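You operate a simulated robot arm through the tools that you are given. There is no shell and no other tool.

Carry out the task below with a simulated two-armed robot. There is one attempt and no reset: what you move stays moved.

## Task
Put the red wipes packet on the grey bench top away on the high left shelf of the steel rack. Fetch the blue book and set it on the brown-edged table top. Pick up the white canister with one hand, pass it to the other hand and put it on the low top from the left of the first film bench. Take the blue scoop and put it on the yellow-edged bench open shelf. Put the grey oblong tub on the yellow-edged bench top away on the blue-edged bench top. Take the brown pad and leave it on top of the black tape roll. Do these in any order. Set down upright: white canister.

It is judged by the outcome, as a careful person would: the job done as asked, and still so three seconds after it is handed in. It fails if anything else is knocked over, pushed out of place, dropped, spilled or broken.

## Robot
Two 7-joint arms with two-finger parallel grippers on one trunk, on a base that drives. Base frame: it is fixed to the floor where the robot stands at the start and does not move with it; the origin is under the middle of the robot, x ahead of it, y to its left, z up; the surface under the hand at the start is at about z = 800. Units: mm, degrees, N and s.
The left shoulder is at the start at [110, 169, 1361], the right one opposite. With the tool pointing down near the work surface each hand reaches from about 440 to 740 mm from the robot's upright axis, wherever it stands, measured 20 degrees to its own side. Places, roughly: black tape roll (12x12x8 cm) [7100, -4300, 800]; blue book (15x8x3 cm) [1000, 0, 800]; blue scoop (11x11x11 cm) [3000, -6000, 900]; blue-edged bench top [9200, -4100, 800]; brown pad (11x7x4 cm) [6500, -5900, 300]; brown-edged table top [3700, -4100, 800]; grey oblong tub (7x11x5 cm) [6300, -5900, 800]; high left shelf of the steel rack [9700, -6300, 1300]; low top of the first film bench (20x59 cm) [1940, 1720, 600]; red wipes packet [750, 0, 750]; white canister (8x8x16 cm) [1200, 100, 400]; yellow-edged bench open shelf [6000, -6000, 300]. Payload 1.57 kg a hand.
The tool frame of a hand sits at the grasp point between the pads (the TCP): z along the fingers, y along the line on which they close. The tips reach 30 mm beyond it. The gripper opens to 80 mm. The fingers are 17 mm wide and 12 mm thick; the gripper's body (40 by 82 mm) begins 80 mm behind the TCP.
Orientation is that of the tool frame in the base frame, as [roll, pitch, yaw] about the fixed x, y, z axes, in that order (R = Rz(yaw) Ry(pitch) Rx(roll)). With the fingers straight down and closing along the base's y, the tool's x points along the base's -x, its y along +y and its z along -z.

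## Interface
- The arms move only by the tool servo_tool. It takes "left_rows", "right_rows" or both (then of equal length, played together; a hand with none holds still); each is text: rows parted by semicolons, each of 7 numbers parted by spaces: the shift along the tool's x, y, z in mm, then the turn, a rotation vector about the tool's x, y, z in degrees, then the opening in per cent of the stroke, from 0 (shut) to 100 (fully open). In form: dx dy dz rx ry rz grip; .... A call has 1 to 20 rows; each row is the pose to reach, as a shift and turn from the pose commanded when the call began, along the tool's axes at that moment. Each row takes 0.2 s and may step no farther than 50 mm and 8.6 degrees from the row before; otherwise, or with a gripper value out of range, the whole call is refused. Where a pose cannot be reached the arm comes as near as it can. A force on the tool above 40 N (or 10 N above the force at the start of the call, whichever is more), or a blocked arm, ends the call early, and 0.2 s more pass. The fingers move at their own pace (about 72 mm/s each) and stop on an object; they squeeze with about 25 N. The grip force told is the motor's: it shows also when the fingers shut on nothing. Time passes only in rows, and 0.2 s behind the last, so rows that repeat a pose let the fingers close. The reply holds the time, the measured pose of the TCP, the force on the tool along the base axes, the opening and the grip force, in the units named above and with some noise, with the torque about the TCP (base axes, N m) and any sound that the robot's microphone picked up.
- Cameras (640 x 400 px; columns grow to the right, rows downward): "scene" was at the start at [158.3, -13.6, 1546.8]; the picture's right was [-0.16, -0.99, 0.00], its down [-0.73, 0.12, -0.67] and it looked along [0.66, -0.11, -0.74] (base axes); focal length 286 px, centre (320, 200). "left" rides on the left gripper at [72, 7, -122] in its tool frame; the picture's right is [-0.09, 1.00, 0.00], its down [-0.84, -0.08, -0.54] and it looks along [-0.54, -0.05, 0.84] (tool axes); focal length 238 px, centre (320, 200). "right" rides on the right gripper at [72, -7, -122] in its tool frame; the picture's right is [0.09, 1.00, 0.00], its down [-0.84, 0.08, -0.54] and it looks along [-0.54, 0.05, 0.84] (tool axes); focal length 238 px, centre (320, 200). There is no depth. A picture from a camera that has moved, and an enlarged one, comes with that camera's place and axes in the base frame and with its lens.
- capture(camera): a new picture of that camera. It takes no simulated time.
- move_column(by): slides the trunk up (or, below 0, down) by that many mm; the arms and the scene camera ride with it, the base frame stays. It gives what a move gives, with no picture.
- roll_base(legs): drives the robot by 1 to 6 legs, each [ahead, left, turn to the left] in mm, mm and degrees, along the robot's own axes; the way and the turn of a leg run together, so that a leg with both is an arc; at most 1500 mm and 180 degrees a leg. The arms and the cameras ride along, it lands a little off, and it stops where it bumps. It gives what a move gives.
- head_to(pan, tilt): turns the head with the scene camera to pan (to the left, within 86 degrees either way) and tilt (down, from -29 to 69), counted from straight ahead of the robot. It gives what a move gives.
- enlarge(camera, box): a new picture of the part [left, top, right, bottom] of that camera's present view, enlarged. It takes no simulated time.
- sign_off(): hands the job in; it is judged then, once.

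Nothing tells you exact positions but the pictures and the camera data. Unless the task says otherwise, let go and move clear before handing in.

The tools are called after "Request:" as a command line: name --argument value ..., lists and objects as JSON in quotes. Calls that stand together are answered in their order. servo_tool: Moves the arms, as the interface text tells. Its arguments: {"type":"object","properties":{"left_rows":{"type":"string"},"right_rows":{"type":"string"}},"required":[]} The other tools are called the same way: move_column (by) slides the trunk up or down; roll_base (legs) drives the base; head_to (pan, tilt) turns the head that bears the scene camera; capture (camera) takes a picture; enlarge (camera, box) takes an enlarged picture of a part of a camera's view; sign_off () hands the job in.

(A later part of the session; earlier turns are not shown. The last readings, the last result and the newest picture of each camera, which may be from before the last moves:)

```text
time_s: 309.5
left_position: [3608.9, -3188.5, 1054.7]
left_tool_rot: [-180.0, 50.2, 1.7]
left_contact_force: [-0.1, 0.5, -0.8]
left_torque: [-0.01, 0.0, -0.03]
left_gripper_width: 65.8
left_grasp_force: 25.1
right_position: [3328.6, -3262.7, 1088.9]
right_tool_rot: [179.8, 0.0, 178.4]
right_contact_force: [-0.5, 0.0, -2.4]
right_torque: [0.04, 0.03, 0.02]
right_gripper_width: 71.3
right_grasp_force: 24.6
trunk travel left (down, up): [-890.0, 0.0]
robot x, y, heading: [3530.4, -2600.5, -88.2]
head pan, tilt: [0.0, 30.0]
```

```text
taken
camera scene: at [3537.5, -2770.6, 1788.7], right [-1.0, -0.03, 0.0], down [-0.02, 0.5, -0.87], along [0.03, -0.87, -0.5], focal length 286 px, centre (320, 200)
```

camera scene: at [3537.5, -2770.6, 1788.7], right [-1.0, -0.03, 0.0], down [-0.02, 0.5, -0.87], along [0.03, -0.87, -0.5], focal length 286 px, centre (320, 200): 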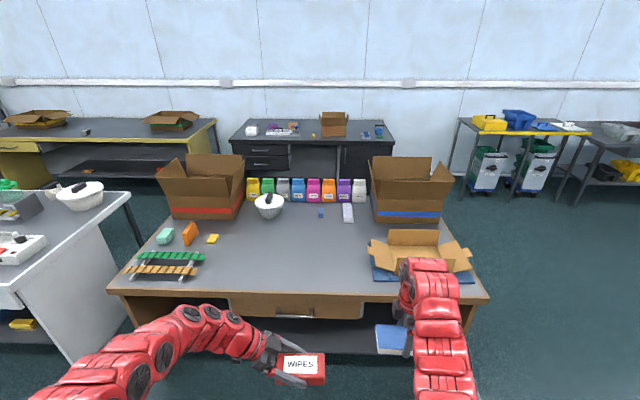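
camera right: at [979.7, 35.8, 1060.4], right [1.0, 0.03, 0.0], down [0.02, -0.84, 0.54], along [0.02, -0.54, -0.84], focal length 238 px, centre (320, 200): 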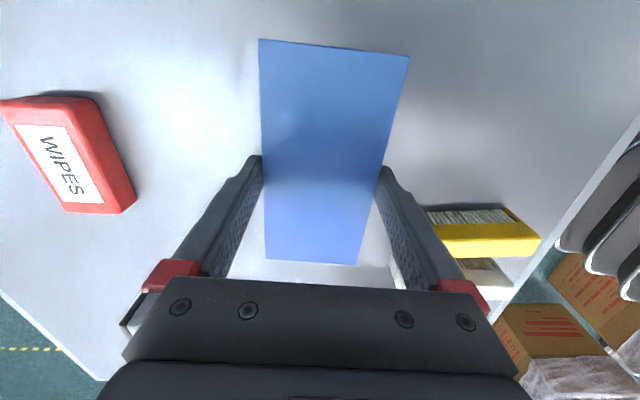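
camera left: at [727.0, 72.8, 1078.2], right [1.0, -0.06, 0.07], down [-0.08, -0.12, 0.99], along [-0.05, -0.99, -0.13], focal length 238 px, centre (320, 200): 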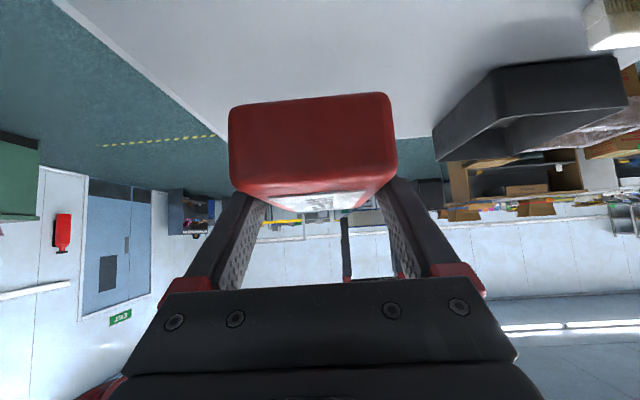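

The free central patch of the table is in view: its front edge is near y = −3665 and there's clear space around (3650, −3880). I'll move so the right hand with the book comes over that spot.

Request:
roll_base --legs '[[300, 305, -1.8]]'

Request:
roll_base --legs '[[325, 0, 0]]'

Request:
move_column --by -100

Request:
head_to --pan 0 --tilt 45

Request:
capture --camera "scene"

Request:
capture --camera "right"

```text
time_s: 312.1
left_position: [3904.8, -3485.0, 1055.4]
left_tool_rot: [179.9, 50.1, -0.1]
left_contact_force: [-0.6, 0.6, -1.4]
left_torque: [-0.02, 0.0, -0.02]
left_gripper_width: 65.5
left_grasp_force: 25.1
right_position: [3619.5, -3550.5, 1088.7]
right_tool_rot: [179.9, 0.1, 176.6]
right_contact_force: [-0.9, -0.8, -1.0]
right_torque: [-0.02, -0.03, 0.0]
right_gripper_width: 71.6
right_grasp_force: 25.2
trunk travel left (down, up): [-890.0, 0.0]
robot x, y, heading: [3845.4, -2890.2, -89.9]
head pan, tilt: [0.0, 30.0]
```

```text
time_s: 314.2
left_position: [3898.7, -3810.8, 1056.2]
left_tool_rot: [179.9, 50.0, -0.4]
left_contact_force: [0.0, 0.2, -1.4]
left_torque: [0.01, -0.03, -0.01]
left_gripper_width: 65.6
left_grasp_force: 25.1
right_position: [3615.6, -3873.9, 1088.9]
right_tool_rot: [179.8, 0.1, 176.2]
right_contact_force: [0.1, 0.8, -1.3]
right_torque: [-0.01, -0.05, 0.01]
right_gripper_width: 71.6
right_grasp_force: 24.8
trunk travel left (down, up): [-890.0, 0.0]
robot x, y, heading: [3844.6, -3220.7, -90.2]
head pan, tilt: [0.0, 30.0]
```

```text
time_s: 315.6
left_position: [3899.1, -3811.6, 955.5]
left_tool_rot: [-180.0, 50.1, -0.5]
left_contact_force: [-0.1, 0.1, -0.6]
left_torque: [0.01, 0.01, -0.03]
left_gripper_width: 65.5
left_grasp_force: 24.7
right_position: [3615.7, -3874.7, 987.6]
right_tool_rot: [179.8, 0.1, 176.1]
right_contact_force: [0.8, -0.2, -1.5]
right_torque: [0.01, -0.02, 0.0]
right_gripper_width: 71.4
right_grasp_force: 25.5
trunk travel left (down, up): [-790.0, 100.0]
robot x, y, heading: [3842.7, -3220.5, -90.0]
head pan, tilt: [0.0, 30.0]
```

```text
time_s: 316.4
left_position: [3899.2, -3811.1, 954.6]
left_tool_rot: [179.9, 50.2, -0.5]
left_contact_force: [-1.1, 0.2, -1.3]
left_torque: [0.0, 0.01, 0.0]
left_gripper_width: 65.5
left_grasp_force: 25.2
right_position: [3615.0, -3875.7, 988.7]
right_tool_rot: [179.7, 0.1, 176.1]
right_contact_force: [-0.3, 0.3, -0.6]
right_torque: [0.0, -0.01, 0.0]
right_gripper_width: 71.5
right_grasp_force: 25.3
trunk travel left (down, up): [-790.0, 100.0]
robot x, y, heading: [3842.6, -3221.0, -90.1]
head pan, tilt: [0.0, 45.0]
```

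```text
taken
camera scene: at [3843.9, -3382.0, 1666.1], right [-1.0, 0.0, 0.0], down [0.0, 0.71, -0.71], along [0.0, -0.71, -0.71], focal length 286 px, centre (320, 200)
```

scene: 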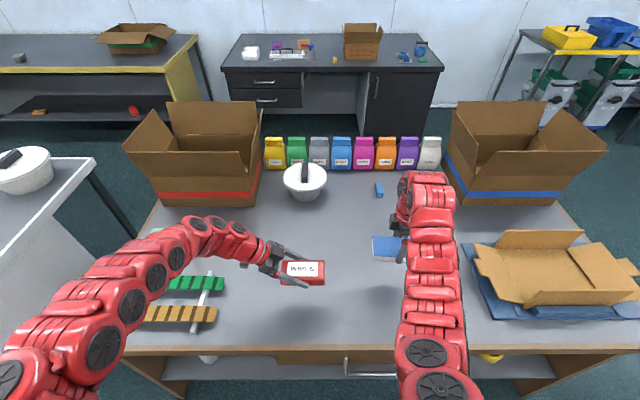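

```text
taken
camera right: at [3543.2, -3878.3, 1110.5], right [-0.03, 1.0, 0.0], down [0.84, 0.02, 0.54], along [0.54, 0.02, -0.84], focal length 238 px, centre (320, 200)
```

right: 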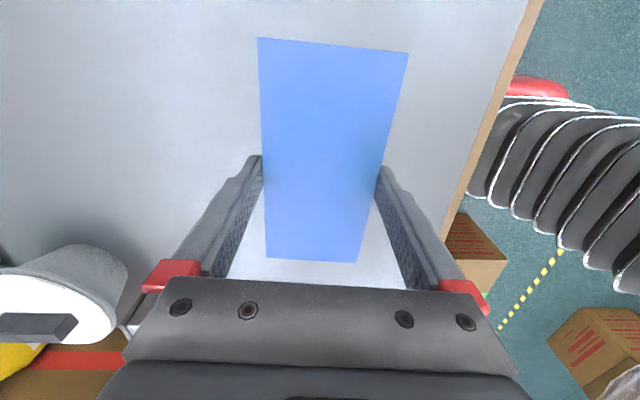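

The spot is clear. I'll lower the trunk a little more and then bring the book down with the right arm.

Request:
move_column --by -40

Request:
servo_tool --right_rows "0 0 35 0 0 0 0;0 0 70 0 0 0 0;0 0 100 0 0 0 0;0 0 100 0 0 0 0"

```text
time_s: 317.2
left_position: [3898.1, -3811.4, 916.0]
left_tool_rot: [-180.0, 50.1, -0.4]
left_contact_force: [-0.8, 0.2, -0.4]
left_torque: [0.02, 0.03, 0.03]
left_gripper_width: 65.4
left_grasp_force: 24.9
right_position: [3615.3, -3875.0, 947.5]
right_tool_rot: [179.9, 0.2, 176.1]
right_contact_force: [0.3, 0.5, -1.9]
right_torque: [0.01, -0.01, -0.01]
right_gripper_width: 71.6
right_grasp_force: 24.7
trunk travel left (down, up): [-750.0, 140.0]
robot x, y, heading: [3846.3, -3217.5, -90.5]
head pan, tilt: [0.0, 45.0]
```

```text
time_s: 318.2
left_position: [3898.6, -3811.1, 914.2]
left_tool_rot: [179.9, 50.1, -0.5]
left_contact_force: [-0.2, 0.4, -0.7]
left_torque: [0.02, 0.01, 0.01]
left_gripper_width: 65.5
left_grasp_force: 24.8
right_position: [3615.6, -3874.2, 846.9]
right_tool_rot: [179.8, 0.1, 176.2]
right_contact_force: [0.5, -0.4, -1.1]
right_torque: [-0.01, 0.02, -0.02]
right_gripper_width: 71.6
right_grasp_force: 25.3
trunk travel left (down, up): [-750.0, 140.0]
robot x, y, heading: [3843.6, -3219.7, -90.3]
head pan, tilt: [0.0, 45.0]
```

Now small downward steps to find the table.

Request:
servo_tool --right_rows "0 0 4 0 0 0 0;0 0 8 0 0 0 0;0 0 8 0 0 0 0"

Request:
servo_tool --right_rows "0 0 2 0 0 0 0;0 0 4 0 0 0 0;0 0 4 0 0 0 0"

Request:
capture --camera "right"

```text
time_s: 319.0
left_position: [3898.7, -3812.9, 916.0]
left_tool_rot: [-180.0, 50.0, -0.5]
left_contact_force: [0.4, 0.1, -1.1]
left_torque: [0.02, -0.01, -0.02]
left_gripper_width: 65.8
left_grasp_force: 24.6
right_position: [3615.9, -3874.7, 839.0]
right_tool_rot: [179.9, 0.1, 176.1]
right_contact_force: [-0.1, 1.0, -1.1]
right_torque: [0.01, -0.01, -0.03]
right_gripper_width: 71.4
right_grasp_force: 25.0
trunk travel left (down, up): [-750.0, 140.0]
robot x, y, heading: [3841.3, -3217.8, -90.4]
head pan, tilt: [0.0, 45.0]
```

```text
time_s: 319.8
left_position: [3898.6, -3811.2, 915.6]
left_tool_rot: [180.0, 50.2, -0.5]
left_contact_force: [0.2, 0.2, -0.7]
left_torque: [0.01, -0.03, 0.01]
left_gripper_width: 65.5
left_grasp_force: 25.5
right_position: [3614.8, -3875.4, 836.6]
right_tool_rot: [179.8, 0.0, 176.2]
right_contact_force: [0.3, -0.4, -2.2]
right_torque: [0.01, -0.01, 0.02]
right_gripper_width: 71.5
right_grasp_force: 25.0
trunk travel left (down, up): [-750.0, 140.0]
robot x, y, heading: [3844.6, -3219.5, -89.9]
head pan, tilt: [0.0, 45.0]
```

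```text
taken
camera right: at [3543.3, -3878.5, 958.5], right [-0.03, 1.0, 0.0], down [0.84, 0.02, 0.54], along [0.54, 0.02, -0.84], focal length 238 px, centre (320, 200)
```

right: 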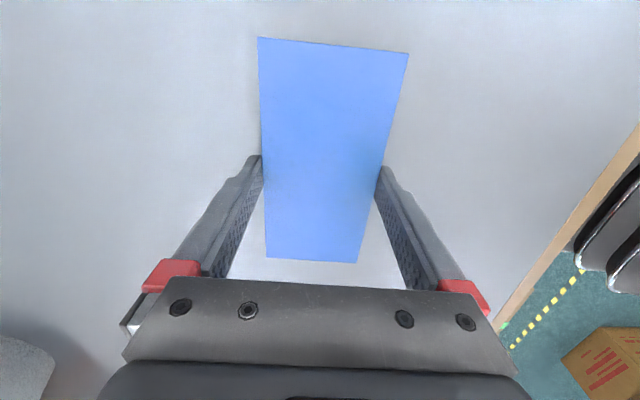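

Request:
servo_tool --right_rows "0 0 2 0 0 0 0;0 0 4 0 0 0 0;0 0 4 0 0 0 0"

Request:
servo_tool --right_rows "0 0 2 0 0 0 0;0 0 4 0 0 0 0;0 0 4 0 0 0 0"

```text
time_s: 320.6
left_position: [3899.1, -3809.6, 916.9]
left_tool_rot: [179.8, 50.1, -0.6]
left_contact_force: [0.0, -0.5, -0.3]
left_torque: [-0.01, -0.02, -0.03]
left_gripper_width: 65.5
left_grasp_force: 24.8
right_position: [3615.6, -3875.4, 836.7]
right_tool_rot: [-179.7, 0.0, 176.0]
right_contact_force: [-4.4, -6.1, 23.8]
right_torque: [-0.17, 0.06, -0.03]
right_gripper_width: 71.7
right_grasp_force: 25.2
trunk travel left (down, up): [-750.0, 140.0]
robot x, y, heading: [3845.8, -3220.9, -90.3]
head pan, tilt: [0.0, 45.0]
```

```text
time_s: 321.4
left_position: [3900.0, -3809.5, 916.9]
left_tool_rot: [179.9, 50.1, -0.5]
left_contact_force: [0.0, -0.6, -0.9]
left_torque: [-0.01, -0.03, -0.02]
left_gripper_width: 65.6
left_grasp_force: 25.6
right_position: [3617.9, -3874.6, 830.1]
right_tool_rot: [-180.0, 0.0, 176.2]
right_contact_force: [-0.7, -7.1, 24.4]
right_torque: [0.0, -0.09, 0.09]
right_gripper_width: 71.6
right_grasp_force: 25.3
trunk travel left (down, up): [-750.0, 140.0]
robot x, y, heading: [3846.9, -3220.0, -90.1]
head pan, tilt: [0.0, 45.0]
```

It touched down on the table at z = 800. I'll ease up 4 mm and release the book.

Request:
servo_tool --right_rows "0 0 -3 0 0 0 0;0 0 -4 0 0 0 0"

Request:
servo_tool --right_rows "0 0 0 0 0 0 95;0 0 0 0 0 0 100;0 0 0 0 0 0 100;0 0 0 0 0 0 100"

Request:
capture --camera "right"

```text
time_s: 322.0
left_position: [3900.0, -3810.9, 916.0]
left_tool_rot: [-179.9, 50.1, -0.5]
left_contact_force: [-0.1, 0.4, -1.0]
left_torque: [0.01, -0.01, -0.02]
left_gripper_width: 65.7
left_grasp_force: 25.1
right_position: [3615.9, -3872.0, 830.1]
right_tool_rot: [179.5, 0.1, 176.1]
right_contact_force: [0.0, -0.1, -1.7]
right_torque: [-0.01, -0.03, 0.04]
right_gripper_width: 71.4
right_grasp_force: 25.6
trunk travel left (down, up): [-750.0, 140.0]
robot x, y, heading: [3845.9, -3222.4, -90.3]
head pan, tilt: [0.0, 45.0]
```

```text
time_s: 323.0
left_position: [3900.0, -3812.4, 917.1]
left_tool_rot: [180.0, 50.1, -0.5]
left_contact_force: [-0.8, 0.1, -1.9]
left_torque: [0.04, 0.01, -0.01]
left_gripper_width: 65.4
left_grasp_force: 25.2
right_position: [3615.2, -3875.4, 832.1]
right_tool_rot: [179.7, 0.1, 176.2]
right_contact_force: [0.9, -0.5, 0.5]
right_torque: [-0.05, 0.0, -0.01]
right_gripper_width: 80.2
right_grasp_force: 0.1
trunk travel left (down, up): [-750.0, 140.0]
robot x, y, heading: [3842.5, -3212.8, -90.3]
head pan, tilt: [0.0, 45.0]
```

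```text
taken
camera right: at [3543.0, -3878.1, 954.6], right [-0.03, 1.0, 0.0], down [0.84, 0.02, 0.54], along [0.54, 0.02, -0.84], focal length 238 px, centre (320, 200)
```

right: 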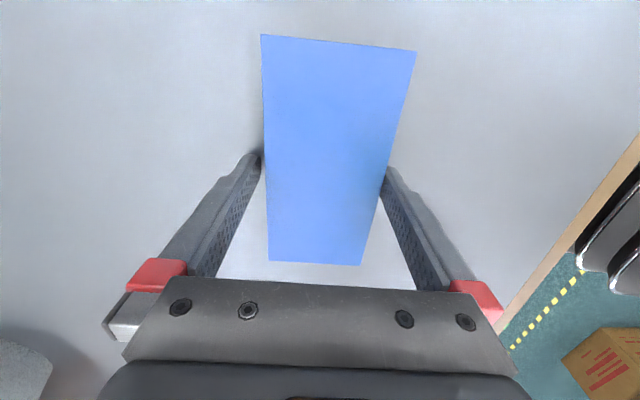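

Released. I'll lift straight up with the trunk and confirm the book stays put.

Request:
move_column --by 140

Request:
capture --camera "scene"

```text
time_s: 324.6
left_position: [3899.4, -3812.2, 1056.7]
left_tool_rot: [180.0, 50.1, -0.5]
left_contact_force: [-0.4, 0.8, -0.5]
left_torque: [-0.01, -0.01, 0.02]
left_gripper_width: 65.6
left_grasp_force: 25.3
right_position: [3615.1, -3874.6, 972.6]
right_tool_rot: [179.8, 0.1, 176.2]
right_contact_force: [0.6, -0.5, 0.4]
right_torque: [-0.01, -0.01, -0.01]
right_gripper_width: 79.9
right_grasp_force: 0.1
trunk travel left (down, up): [-890.0, 0.0]
robot x, y, heading: [3843.5, -3216.7, -90.2]
head pan, tilt: [0.0, 45.0]
```

```text
taken
camera scene: at [3844.0, -3382.0, 1766.0], right [-1.0, 0.0, 0.0], down [0.0, 0.71, -0.71], along [0.0, -0.71, -0.71], focal length 286 px, centre (320, 200)
```

scene: 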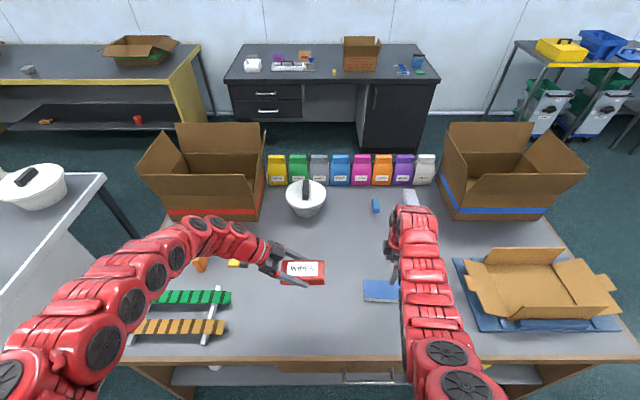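

The book is on the brown-edged table. Next is the blue scoop on the black bench behind it, near (3000, −5960). I'll go around the table's right end.

Request:
roll_base --legs '[[-460, 0, 0]]'

Request:
roll_base --legs '[[0, -1480, 0]]'

Request:
capture --camera "scene"

```text
time_s: 327.4
left_position: [3905.8, -3352.8, 1054.4]
left_tool_rot: [-180.0, 50.1, 0.5]
left_contact_force: [-0.4, 0.6, -1.1]
left_torque: [0.01, -0.04, -0.01]
left_gripper_width: 65.4
left_grasp_force: 24.8
right_position: [3624.0, -3421.8, 971.9]
right_tool_rot: [179.8, 0.1, 177.2]
right_contact_force: [0.6, 0.3, -0.2]
right_torque: [-0.02, 0.02, 0.0]
right_gripper_width: 79.8
right_grasp_force: 0.0
trunk travel left (down, up): [-890.0, 0.0]
robot x, y, heading: [3838.8, -2762.4, -89.0]
head pan, tilt: [0.0, 45.0]
```

```text
time_s: 330.7
left_position: [3443.2, -3363.2, 1056.0]
left_tool_rot: [179.9, 50.0, 1.0]
left_contact_force: [0.4, -0.1, -1.1]
left_torque: [0.01, 0.01, 0.01]
left_gripper_width: 65.4
left_grasp_force: 24.9
right_position: [3161.5, -3432.4, 973.1]
right_tool_rot: [179.9, 0.1, 177.7]
right_contact_force: [0.1, 0.2, -0.6]
right_torque: [-0.03, -0.02, 0.0]
right_gripper_width: 80.0
right_grasp_force: 0.2
trunk travel left (down, up): [-890.0, 0.0]
robot x, y, heading: [3372.4, -2771.6, -88.6]
head pan, tilt: [0.0, 45.0]
stopped in leg 1: the robot was blocked; the commanded pose is now the measured one
```

```text
taken
camera scene: at [3376.7, -2934.1, 1765.9], right [-1.0, -0.02, 0.0], down [-0.02, 0.71, -0.71], along [0.02, -0.71, -0.71], focal length 286 px, centre (320, 200)
```

scene: 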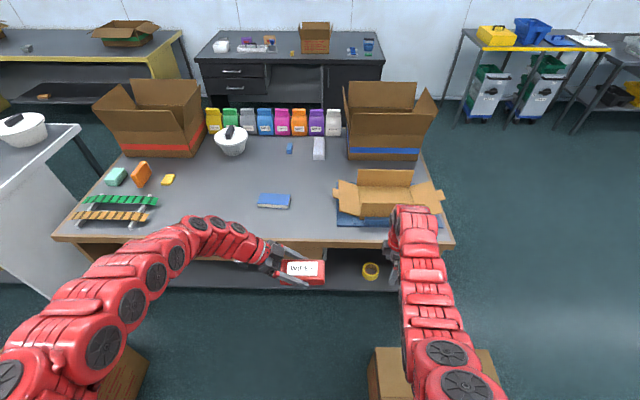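

The base stopped because it touched something on its right, likely the carton. I'll look there before moving on.

Request:
head_to --pan -60 --tilt 60

Request:
capture --camera "scene"

Request:
capture --camera "right"

```text
time_s: 332.0
left_position: [3440.0, -3361.3, 1054.8]
left_tool_rot: [179.9, 50.0, 1.1]
left_contact_force: [-0.6, 0.0, -1.8]
left_torque: [0.0, -0.05, 0.02]
left_gripper_width: 65.7
left_grasp_force: 24.7
right_position: [3159.3, -3431.8, 972.8]
right_tool_rot: [179.9, 0.2, 177.8]
right_contact_force: [-0.5, -0.3, 1.1]
right_torque: [0.0, -0.04, -0.01]
right_gripper_width: 80.2
right_grasp_force: 0.0
trunk travel left (down, up): [-890.0, 0.0]
robot x, y, heading: [3369.2, -2769.1, -88.7]
head pan, tilt: [-60.0, 60.0]
```

```text
taken
camera scene: at [3313.8, -2886.2, 1746.6], right [-0.52, 0.85, 0.0], down [0.74, 0.45, -0.5], along [-0.43, -0.26, -0.87], focal length 286 px, centre (320, 200)
```

scene: 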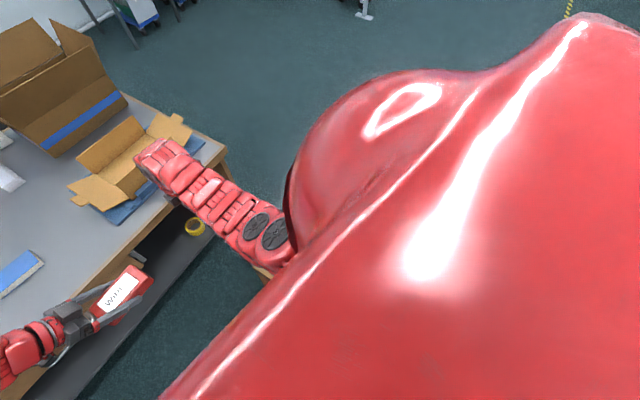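

```text
taken
camera right: at [3087.2, -3437.7, 1094.7], right [-0.05, 1.0, 0.0], down [0.84, 0.04, 0.54], along [0.54, 0.03, -0.84], focal length 238 px, centre (320, 200)
```

right: 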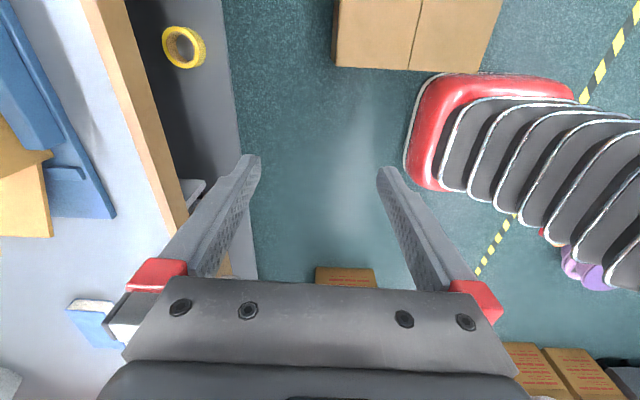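

The right camera shows the base side touching the carton's corner; the base is wider than I thought (about ±240 mm, 290 mm to the front). I'll step off it, move back into the aisle, and pass the carton with more room.

Request:
roll_base --legs '[[0, 30, 0], [-260, 0, 0]]'

Request:
capture --camera "right"

Request:
head_to --pan -35 --tilt 50

Request:
capture --camera "scene"

```text
time_s: 334.3
left_position: [3468.7, -3102.6, 1054.9]
left_tool_rot: [-180.0, 50.1, 1.3]
left_contact_force: [0.0, 0.3, 0.1]
left_torque: [-0.01, 0.01, -0.02]
left_gripper_width: 65.6
left_grasp_force: 25.1
right_position: [3187.1, -3174.7, 971.7]
right_tool_rot: [179.9, 0.2, 178.0]
right_contact_force: [0.2, 0.3, 0.3]
right_torque: [0.0, 0.01, 0.01]
right_gripper_width: 79.8
right_grasp_force: 0.0
trunk travel left (down, up): [-890.0, 0.0]
robot x, y, heading: [3393.9, -2513.8, -88.3]
head pan, tilt: [-60.0, 60.0]
```

```text
taken
camera right: at [3115.2, -3180.3, 1094.4], right [-0.06, 1.0, 0.0], down [0.84, 0.05, 0.54], along [0.54, 0.03, -0.84], focal length 238 px, centre (320, 200)
```

right: 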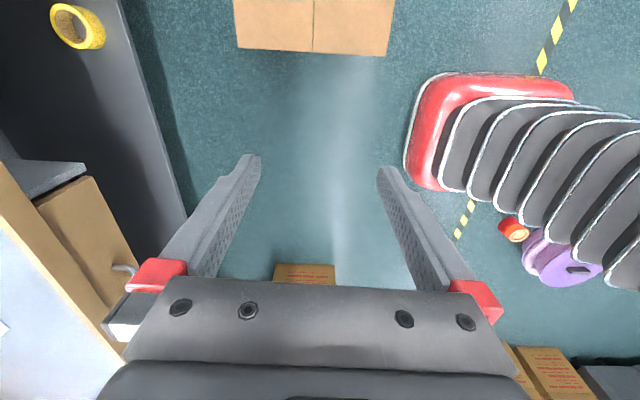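

```text
time_s: 335.1
left_position: [3469.1, -3101.6, 1055.9]
left_tool_rot: [179.8, 50.1, 1.3]
left_contact_force: [0.5, 0.0, -1.1]
left_torque: [0.03, -0.03, 0.04]
left_gripper_width: 65.5
left_grasp_force: 25.2
right_position: [3186.5, -3173.5, 972.9]
right_tool_rot: [179.9, 0.1, 178.1]
right_contact_force: [0.0, -0.1, 0.4]
right_torque: [0.01, 0.0, 0.01]
right_gripper_width: 80.0
right_grasp_force: 0.0
trunk travel left (down, up): [-890.0, 0.0]
robot x, y, heading: [3388.1, -2512.1, -88.3]
head pan, tilt: [-35.0, 50.0]
```

```text
taken
camera scene: at [3353.9, -2656.2, 1759.1], right [-0.83, 0.55, 0.0], down [0.42, 0.64, -0.64], along [-0.35, -0.54, -0.77], focal length 286 px, centre (320, 200)
```

scene: 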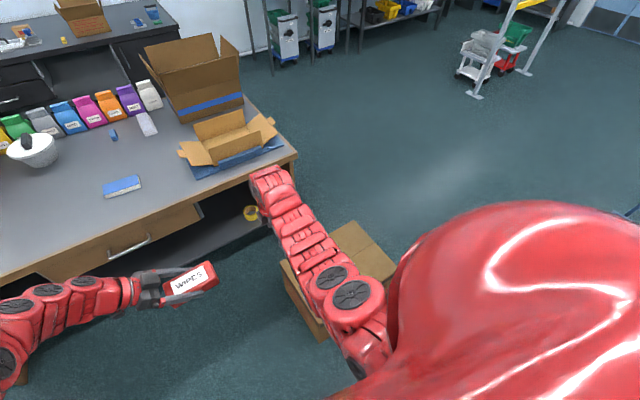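

Carton looks undisturbed. I'll continue right past it, then down along x ≈ 2300.

Request:
roll_base --legs '[[0, -1090, -1.7]]'

Request:
roll_base --legs '[[1250, 0, 0]]'

Request:
head_to --pan 15 --tilt 35

Request:
capture --camera "scene"

```text
time_s: 340.8
left_position: [2364.1, -3128.8, 1056.3]
left_tool_rot: [179.9, 50.1, 0.8]
left_contact_force: [-0.1, 0.5, -0.6]
left_torque: [0.01, -0.02, 0.01]
left_gripper_width: 65.6
left_grasp_force: 25.1
right_position: [2082.6, -3196.9, 973.9]
right_tool_rot: [179.8, 0.1, 177.6]
right_contact_force: [0.2, -0.2, 0.0]
right_torque: [0.01, 0.0, -0.03]
right_gripper_width: 80.0
right_grasp_force: 0.2
trunk travel left (down, up): [-890.0, 0.0]
robot x, y, heading: [2296.3, -2538.2, -88.7]
head pan, tilt: [-35.0, 50.0]
```

```text
time_s: 347.1
left_position: [2425.6, -4365.1, 1056.4]
left_tool_rot: [179.9, 50.2, 2.7]
left_contact_force: [0.0, 0.5, -0.2]
left_torque: [0.0, -0.01, 0.02]
left_gripper_width: 65.4
left_grasp_force: 25.1
right_position: [2146.8, -4445.4, 973.9]
right_tool_rot: [179.9, 0.0, 179.5]
right_contact_force: [0.5, -0.1, 0.2]
right_torque: [0.04, 0.02, -0.01]
right_gripper_width: 79.9
right_grasp_force: 0.0
trunk travel left (down, up): [-890.0, 0.0]
robot x, y, heading: [2342.6, -3775.2, -87.0]
head pan, tilt: [-35.0, 50.0]
```

```text
time_s: 348.2
left_position: [2425.9, -4366.6, 1055.7]
left_tool_rot: [179.9, 50.1, 2.7]
left_contact_force: [0.4, -0.4, -0.5]
left_torque: [-0.01, -0.01, -0.01]
left_gripper_width: 65.7
left_grasp_force: 25.2
right_position: [2148.0, -4445.5, 972.4]
right_tool_rot: [179.8, 0.1, 179.4]
right_contact_force: [-0.7, -0.1, 0.3]
right_torque: [0.0, -0.03, 0.03]
right_gripper_width: 80.1
right_grasp_force: 0.2
trunk travel left (down, up): [-890.0, 0.0]
robot x, y, heading: [2337.2, -3777.4, -87.0]
head pan, tilt: [15.0, 35.0]
```

```text
taken
camera scene: at [2369.8, -3942.3, 1780.8], right [-0.95, -0.31, 0.0], down [-0.18, 0.55, -0.82], along [0.25, -0.78, -0.57], focal length 286 px, centre (320, 200)
```

scene: 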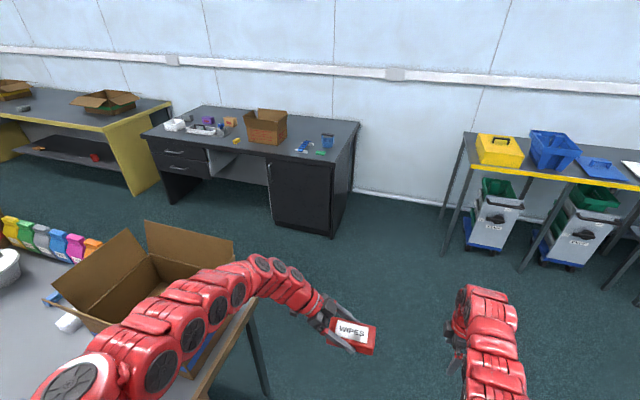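

I'll shift right a little so the left elbow stays clear of the open carton on the table, straighten up, and continue to y ≈ −5000.

Request:
roll_base --legs '[[0, -190, -3]]'

Request:
roll_base --legs '[[1230, 0, 0]]'

Request:
head_to --pan 30 --tilt 40

Request:
capture --camera "scene"

```text
time_s: 349.8
left_position: [2208.4, -4374.3, 1056.2]
left_tool_rot: [179.9, 50.1, -0.3]
left_contact_force: [0.0, -0.1, -1.5]
left_torque: [0.0, 0.01, 0.01]
left_gripper_width: 65.3
left_grasp_force: 24.3
right_position: [1923.7, -4438.7, 972.8]
right_tool_rot: [180.0, 0.1, 176.4]
right_contact_force: [0.6, -0.4, -0.7]
right_torque: [-0.01, 0.02, 0.01]
right_gripper_width: 79.8
right_grasp_force: 0.1
trunk travel left (down, up): [-890.0, 0.0]
robot x, y, heading: [2148.0, -3781.4, -90.1]
head pan, tilt: [15.0, 35.0]
```

```text
time_s: 355.9
left_position: [2194.4, -5596.5, 1056.9]
left_tool_rot: [179.8, 50.1, -0.7]
left_contact_force: [-0.8, -0.5, -1.5]
left_torque: [0.03, -0.03, 0.01]
left_gripper_width: 65.4
left_grasp_force: 25.1
right_position: [1910.4, -5656.4, 973.9]
right_tool_rot: [-179.9, 0.0, 176.0]
right_contact_force: [-0.3, 0.3, -0.4]
right_torque: [0.0, 0.0, -0.03]
right_gripper_width: 79.8
right_grasp_force: 0.1
trunk travel left (down, up): [-890.0, 0.0]
robot x, y, heading: [2142.5, -5000.7, -91.0]
head pan, tilt: [15.0, 35.0]
```

```text
time_s: 356.7
left_position: [2193.6, -5594.5, 1055.3]
left_tool_rot: [179.9, 50.0, -0.8]
left_contact_force: [-0.5, 0.0, -0.8]
left_torque: [-0.01, 0.03, -0.04]
left_gripper_width: 65.5
left_grasp_force: 24.3
right_position: [1911.0, -5655.3, 972.4]
right_tool_rot: [179.9, 0.2, 176.0]
right_contact_force: [-0.4, 0.4, 0.1]
right_torque: [0.0, -0.03, -0.02]
right_gripper_width: 80.0
right_grasp_force: 0.1
trunk travel left (down, up): [-890.0, 0.0]
robot x, y, heading: [2137.9, -5004.2, -90.6]
head pan, tilt: [30.0, 40.0]
```

```text
taken
camera scene: at [2183.2, -5157.1, 1773.3], right [-0.87, -0.49, 0.0], down [-0.32, 0.56, -0.77], along [0.38, -0.67, -0.64], focal length 286 px, centre (320, 200)
```

scene: 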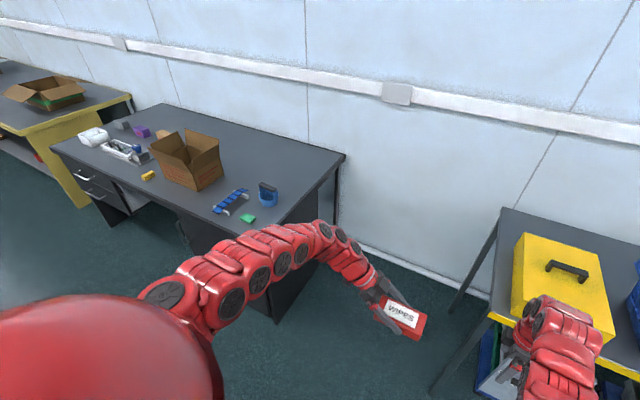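

Request:
enlarge --camera "scene" --box '[190, 150, 350, 250]'

```text
4.00 times, centred on (270, 200) of scene
camera zoom: at [2183.2, -5157.1, 1773.3], right [-0.87, -0.49, 0.0], down [-0.32, 0.56, -0.77], along [0.38, -0.67, -0.64], focal length 1145 px, centre (520, 200)
```

zoom: 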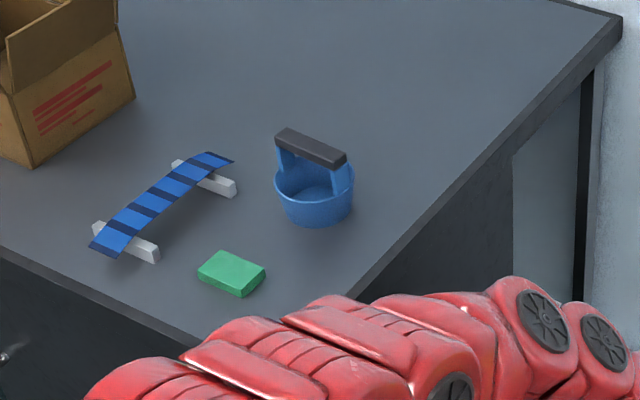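

The scoop is a small blue bucket with a black bar handle running along x, so my right hand's present orientation (closing along y) suits it. I'll pull the left hand in a little and move sideways in front of the black bench.

Request:
servo_tool --left_rows "0 -40 0 0 0 0 0;0 -80 0 0 0 0 0;0 -120 0 0 0 0 0"

Request:
roll_base --legs '[[0, 1062, 0.6]]'

Request:
head_to --pan 0 --tilt 40

Request:
capture --camera "scene"

```text
time_s: 357.5
left_position: [2201.7, -5534.5, 1039.2]
left_tool_rot: [179.8, 50.2, -0.8]
left_contact_force: [0.0, -0.3, -0.8]
left_torque: [0.04, -0.02, -0.01]
left_gripper_width: 65.5
left_grasp_force: 24.7
left hand out of reach, approached as far as the arm can: row 2, 3
right_position: [1911.4, -5656.7, 973.5]
right_tool_rot: [179.9, 0.1, 176.0]
right_contact_force: [0.3, -0.3, 0.2]
right_torque: [0.0, 0.0, 0.0]
right_gripper_width: 80.1
right_grasp_force: 0.1
trunk travel left (down, up): [-890.0, 0.0]
robot x, y, heading: [2145.1, -4998.5, -90.5]
head pan, tilt: [30.0, 40.0]
```

```text
time_s: 363.0
left_position: [3276.5, -5524.7, 1038.6]
left_tool_rot: [-179.9, 50.0, 1.3]
left_contact_force: [-0.8, 0.3, -1.7]
left_torque: [0.0, -0.03, 0.03]
left_gripper_width: 65.4
left_grasp_force: 25.3
right_position: [2991.1, -5655.7, 972.8]
right_tool_rot: [179.8, 0.3, 178.1]
right_contact_force: [0.4, -0.1, 0.1]
right_torque: [0.01, -0.02, 0.0]
right_gripper_width: 80.1
right_grasp_force: 0.0
trunk travel left (down, up): [-890.0, 0.0]
robot x, y, heading: [3197.8, -4993.0, -88.4]
head pan, tilt: [30.0, 40.0]
```

```text
time_s: 363.9
left_position: [3275.8, -5522.2, 1037.6]
left_tool_rot: [-179.9, 50.1, 1.3]
left_contact_force: [0.0, 0.4, -1.7]
left_torque: [0.0, -0.04, 0.0]
left_gripper_width: 65.7
left_grasp_force: 25.3
right_position: [2992.3, -5655.4, 971.2]
right_tool_rot: [179.9, 0.1, 178.0]
right_contact_force: [-0.4, -0.5, -0.1]
right_torque: [0.01, 0.01, -0.01]
right_gripper_width: 79.9
right_grasp_force: 0.0
trunk travel left (down, up): [-890.0, 0.0]
robot x, y, heading: [3200.9, -4992.4, -88.3]
head pan, tilt: [0.0, 40.0]
```

```text
taken
camera scene: at [3203.8, -5158.5, 1773.3], right [-1.0, -0.03, 0.0], down [-0.02, 0.64, -0.77], along [0.02, -0.77, -0.64], focal length 286 px, centre (320, 200)
```

scene: 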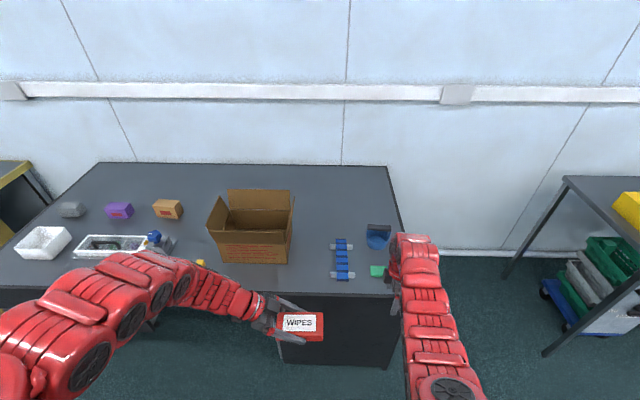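

Request:
enlarge --camera "scene" --box '[320, 200, 420, 290]'

Request:
capture --camera "right"

```text
4.44 times, centred on (370, 245) of scene
camera zoom: at [3203.8, -5158.5, 1773.3], right [-1.0, -0.03, 0.0], down [-0.02, 0.64, -0.77], along [0.02, -0.77, -0.64], focal length 1273 px, centre (98, 0)
```

zoom: 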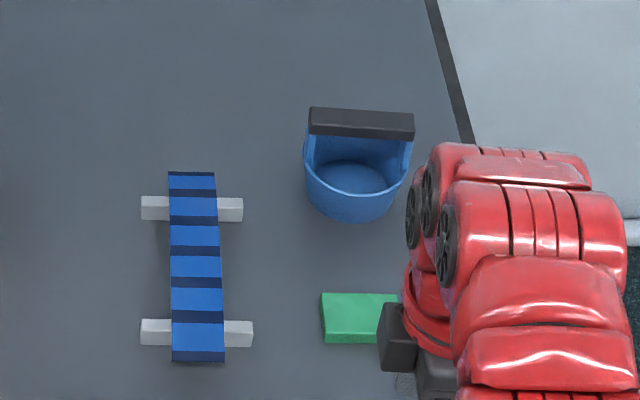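

```text
taken
camera right: at [2919.7, -5660.9, 1095.0], right [-0.06, 1.0, 0.0], down [0.84, 0.05, 0.54], along [0.54, 0.03, -0.84], focal length 238 px, centre (320, 200)
```

right: 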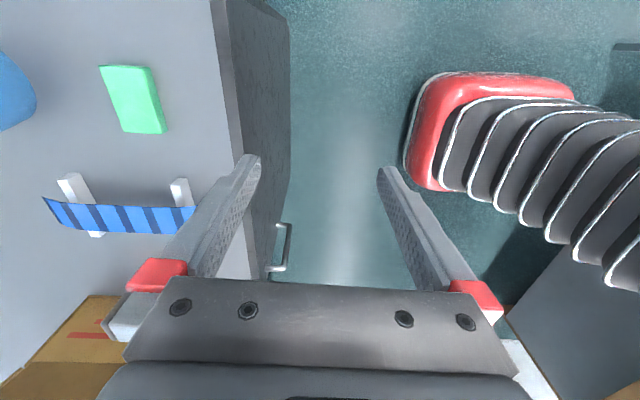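

I can now place the handle bar: centred near (2977, −6021), running along x with its top around z = 910. I'll raise the right hand slightly and drive forward so it ends up above the handle.

Request:
servo_tool --right_rows "0 0 -25 0 0 0 100;0 0 -50 0 0 0 100"

Request:
roll_base --legs '[[350, -8, -1.7]]'

Request:
capture --camera "right"

Request:
capture --camera "scene"

```text
time_s: 364.5
left_position: [3275.6, -5523.1, 1038.4]
left_tool_rot: [179.8, 50.2, 1.4]
left_contact_force: [-0.2, 0.1, -1.2]
left_torque: [-0.02, 0.04, 0.0]
left_gripper_width: 65.7
left_grasp_force: 24.7
right_position: [2991.5, -5655.3, 1022.5]
right_tool_rot: [179.9, 0.3, 178.2]
right_contact_force: [0.3, 0.3, 0.2]
right_torque: [-0.02, -0.02, 0.01]
right_gripper_width: 80.2
right_grasp_force: 0.1
trunk travel left (down, up): [-890.0, 0.0]
robot x, y, heading: [3200.1, -4991.1, -88.4]
head pan, tilt: [0.0, 40.0]
```

```text
time_s: 366.8
left_position: [3257.6, -5877.1, 1038.1]
left_tool_rot: [179.9, 50.2, -0.3]
left_contact_force: [-0.2, 0.4, -0.8]
left_torque: [0.02, -0.01, 0.02]
left_gripper_width: 65.4
left_grasp_force: 24.6
right_position: [2969.5, -6002.2, 1022.7]
right_tool_rot: [180.0, 0.0, 176.4]
right_contact_force: [0.3, 0.3, 0.3]
right_torque: [0.01, -0.01, 0.01]
right_gripper_width: 80.0
right_grasp_force: 0.1
trunk travel left (down, up): [-890.0, 0.0]
robot x, y, heading: [3200.0, -5343.5, -90.0]
head pan, tilt: [0.0, 40.0]
```

```text
taken
camera right: at [2897.7, -6004.5, 1145.3], right [-0.03, 1.0, 0.0], down [0.84, 0.03, 0.54], along [0.54, 0.02, -0.84], focal length 238 px, centre (320, 200)
```

right: 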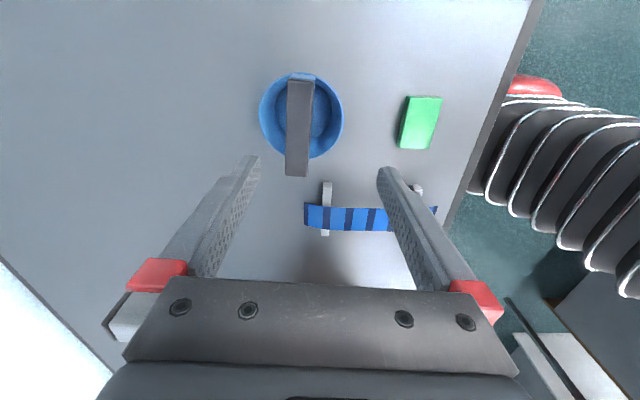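

```text
taken
camera scene: at [3195.9, -5509.4, 1773.5], right [-1.0, 0.0, 0.0], down [0.0, 0.64, -0.77], along [0.0, -0.77, -0.64], focal length 286 px, centre (320, 200)
```

scene: 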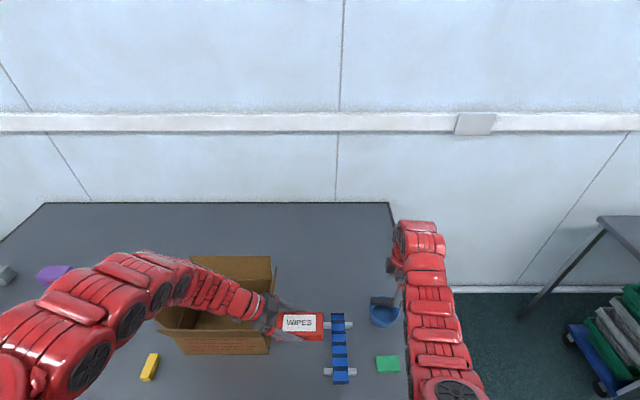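

The right camera shows the handle bar clearly, centred near (2972, −6023). I'll align over it and go down partway.

Request:
servo_tool --right_rows "-4 -21 0 0 0 0 100;-4 -21 20 0 0 0 100;-4 -21 40 0 0 0 100"

Request:
move_column --by -55

Request:
capture --camera "right"

Request:
capture --camera "scene"

```text
time_s: 367.6
left_position: [3257.8, -5877.5, 1037.1]
left_tool_rot: [180.0, 50.1, -0.3]
left_contact_force: [-0.3, 0.9, -1.0]
left_torque: [-0.01, 0.0, 0.0]
left_gripper_width: 65.5
left_grasp_force: 25.1
right_position: [2971.9, -6023.9, 983.0]
right_tool_rot: [-179.9, 0.1, 176.5]
right_contact_force: [-0.6, 0.3, -0.2]
right_torque: [0.02, 0.03, 0.01]
right_gripper_width: 80.1
right_grasp_force: 0.0
trunk travel left (down, up): [-890.0, 0.0]
robot x, y, heading: [3196.5, -5343.2, -89.9]
head pan, tilt: [0.0, 40.0]
```

```text
time_s: 368.6
left_position: [3257.7, -5876.9, 983.3]
left_tool_rot: [179.9, 50.1, -0.3]
left_contact_force: [0.7, -1.2, -1.0]
left_torque: [0.0, -0.12, -0.09]
left_gripper_width: 65.5
left_grasp_force: 25.2
right_position: [2971.6, -6022.2, 928.4]
right_tool_rot: [-180.0, 0.2, 176.5]
right_contact_force: [0.3, 0.3, 0.5]
right_torque: [-0.01, 0.02, -0.04]
right_gripper_width: 79.9
right_grasp_force: 0.0
trunk travel left (down, up): [-835.0, 55.0]
robot x, y, heading: [3197.5, -5344.5, -90.1]
head pan, tilt: [0.0, 40.0]
```

```text
taken
camera right: at [2899.4, -6026.4, 1049.9], right [-0.03, 1.0, 0.0], down [0.84, 0.03, 0.54], along [0.54, 0.02, -0.84], focal length 238 px, centre (320, 200)
```

right: 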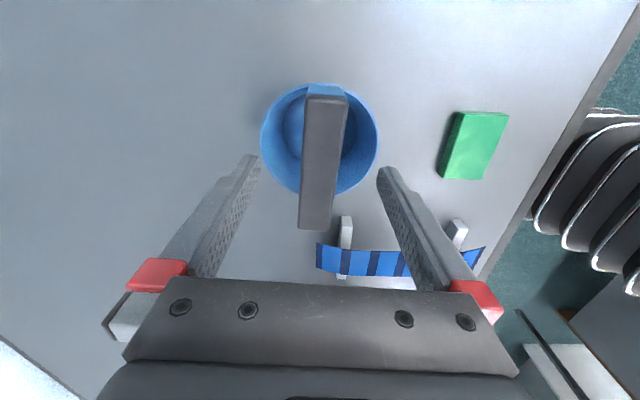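

```text
taken
camera scene: at [3195.8, -5510.6, 1718.4], right [-1.0, 0.0, 0.0], down [0.0, 0.64, -0.77], along [0.0, -0.77, -0.64], focal length 286 px, centre (320, 200)
```

scene: 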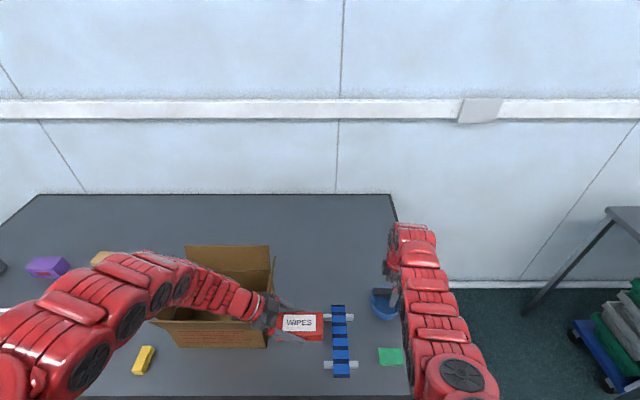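

Request:
enlarge --camera "scene" --box '[150, 230, 350, 390]'

Request:
capture --camera "left"

```text
2.50 times, centred on (250, 310) of scene
camera zoom: at [3195.8, -5510.6, 1718.4], right [-1.0, 0.0, 0.0], down [0.0, 0.64, -0.77], along [0.0, -0.77, -0.64], focal length 716 px, centre (495, -75)
```

zoom: 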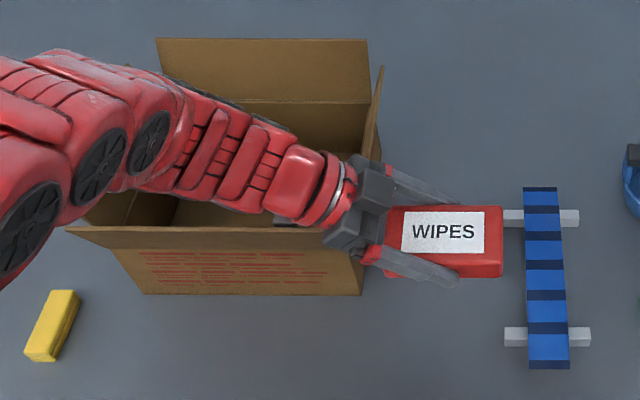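

```text
taken
camera left: at [3397.7, -5883.9, 1005.9], right [-0.06, -1.0, 0.07], down [-0.12, 0.08, 0.99], along [-0.99, 0.05, -0.12], focal length 238 px, centre (320, 200)
```

left: 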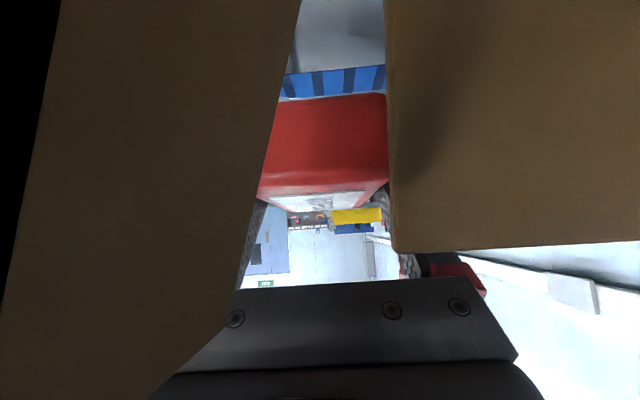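

The left hand's camera has come down between the carton's flaps, which is too close. I'll raise straight back up and move the left hand clear before going on.

Request:
move_column --by 55

Request:
capture --camera "left"

Request:
enlarge --camera "scene" --box '[130, 230, 350, 390]'

```text
time_s: 369.5
left_position: [3256.4, -5877.6, 1039.2]
left_tool_rot: [180.0, 50.2, -0.3]
left_contact_force: [-0.1, 0.3, -1.4]
left_torque: [0.0, -0.02, 0.0]
left_gripper_width: 65.4
left_grasp_force: 25.3
right_position: [2972.4, -6024.1, 982.2]
right_tool_rot: [179.9, 0.1, 176.5]
right_contact_force: [-0.1, 0.0, -0.3]
right_torque: [-0.07, -0.01, 0.01]
right_gripper_width: 80.3
right_grasp_force: 0.1
trunk travel left (down, up): [-890.0, 0.0]
robot x, y, heading: [3197.9, -5343.7, -90.0]
head pan, tilt: [0.0, 40.0]
```

```text
taken
camera left: at [3397.7, -5884.2, 1060.6], right [-0.06, -1.0, 0.07], down [-0.12, 0.08, 0.99], along [-0.99, 0.05, -0.12], focal length 238 px, centre (320, 200)
```

left: 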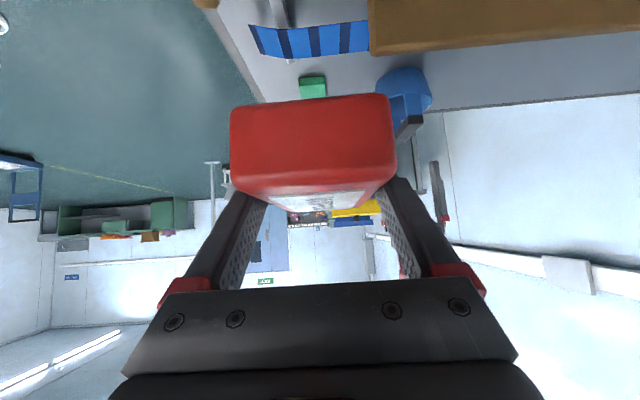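

```text
2.50 times, centred on (240, 310) of scene
camera zoom: at [3195.8, -5511.2, 1773.3], right [-1.0, 0.0, 0.0], down [0.0, 0.64, -0.77], along [0.0, -0.77, -0.64], focal length 716 px, centre (520, -75)
```

zoom: 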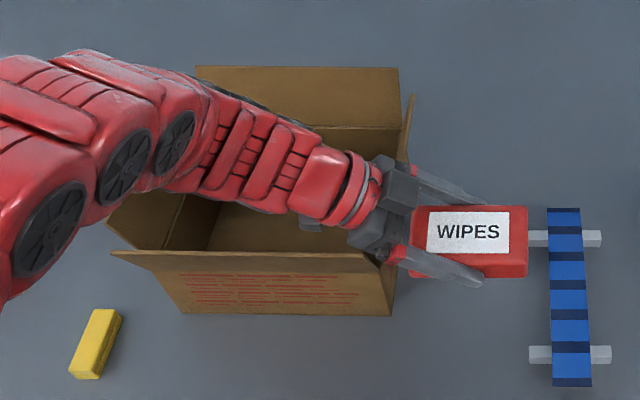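

The carton hasn't moved. I'll bring the left hand up and toward my right, so it's clear of the carton before lowering again.

Request:
servo_tool --left_rows "-16 0 -13 0 0 0 0;-32 0 -26 0 0 0 0;-48 0 -39 0 0 0 0;-64 0 -20 0 0 0 0;-80 0 0 0 0 0 0;-96 0 19 0 0 0 0;-112 0 38 0 0 0 0"

Request:
capture --camera "scene"

Request:
capture --camera "left"

```text
time_s: 371.1
left_position: [3155.3, -5915.2, 1086.5]
left_tool_rot: [-179.8, 50.2, -0.1]
left_contact_force: [-0.5, 0.0, -0.8]
left_torque: [0.0, -0.04, 0.02]
left_gripper_width: 65.6
left_grasp_force: 25.0
left hand out of reach, approached as far as the arm can: row 1, 2, 3, 4, 5, 6, 7
right_position: [2970.6, -6022.9, 982.1]
right_tool_rot: [179.9, 0.3, 176.6]
right_contact_force: [-0.2, -1.0, 0.0]
right_torque: [0.0, -0.04, -0.01]
right_gripper_width: 80.2
right_grasp_force: 0.0
trunk travel left (down, up): [-890.0, 0.0]
robot x, y, heading: [3195.9, -5344.1, -90.3]
head pan, tilt: [0.0, 40.0]
```

```text
taken
camera scene: at [3194.2, -5511.1, 1773.3], right [-1.0, 0.0, 0.0], down [0.0, 0.64, -0.77], along [0.0, -0.77, -0.64], focal length 286 px, centre (320, 200)
```

scene: 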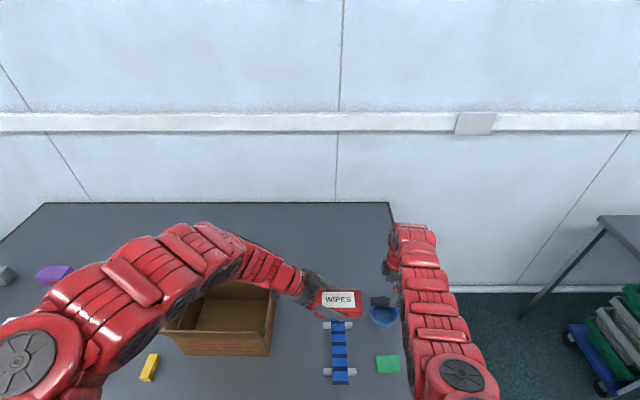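

```text
taken
camera left: at [3295.3, -5922.6, 1108.4], right [-0.07, -1.0, 0.07], down [-0.12, 0.08, 0.99], along [-0.99, 0.06, -0.12], focal length 238 px, centre (320, 200)
```

left: 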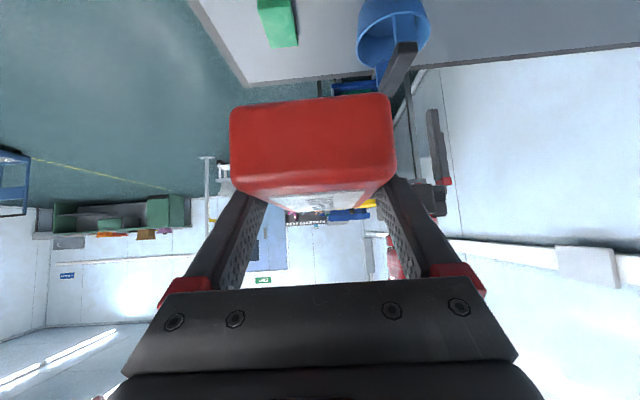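

Left hand is now clear of the carton. I'll lower the trunk again and finish the descent onto the handle with the right arm.

Request:
move_column --by -55

Request:
capture --camera "left"

Request:
capture --camera "right"

```text
time_s: 372.1
left_position: [3156.4, -5915.0, 1031.7]
left_tool_rot: [-179.9, 50.3, -0.2]
left_contact_force: [0.5, 0.2, -1.4]
left_torque: [0.03, -0.01, 0.05]
left_gripper_width: 65.3
left_grasp_force: 25.1
right_position: [2970.8, -6023.0, 928.0]
right_tool_rot: [180.0, 0.2, 176.5]
right_contact_force: [-0.1, 0.6, -0.9]
right_torque: [0.03, 0.03, -0.01]
right_gripper_width: 80.2
right_grasp_force: 0.1
trunk travel left (down, up): [-835.0, 55.0]
robot x, y, heading: [3196.0, -5342.3, -90.2]
head pan, tilt: [0.0, 40.0]
```

```text
taken
camera left: at [3296.5, -5922.3, 1053.5], right [-0.07, -1.0, 0.07], down [-0.12, 0.08, 0.99], along [-0.99, 0.06, -0.12], focal length 238 px, centre (320, 200)
```

left: 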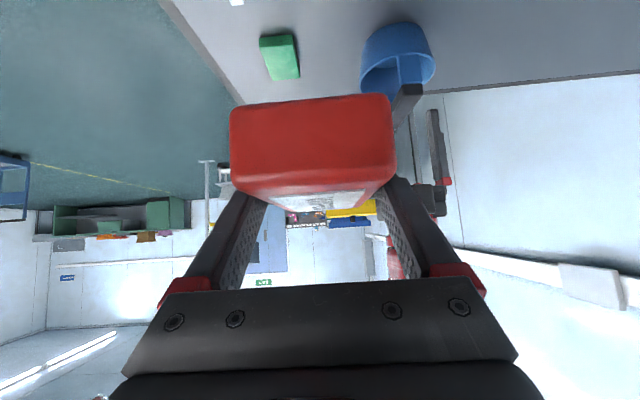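

```text
taken
camera right: at [2899.4, -6026.3, 1049.9], right [-0.03, 1.0, 0.0], down [0.84, 0.03, 0.54], along [0.54, 0.02, -0.84], focal length 238 px, centre (320, 200)
```

right: 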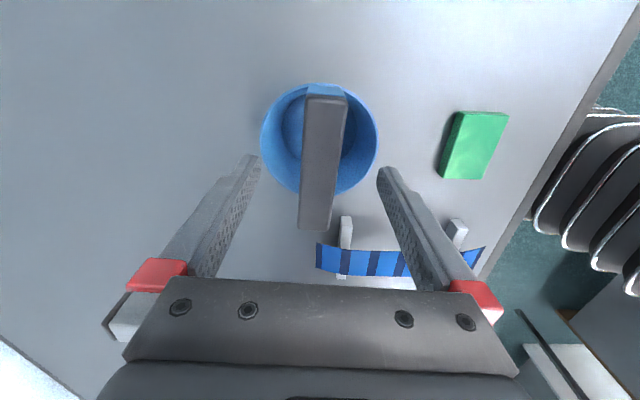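

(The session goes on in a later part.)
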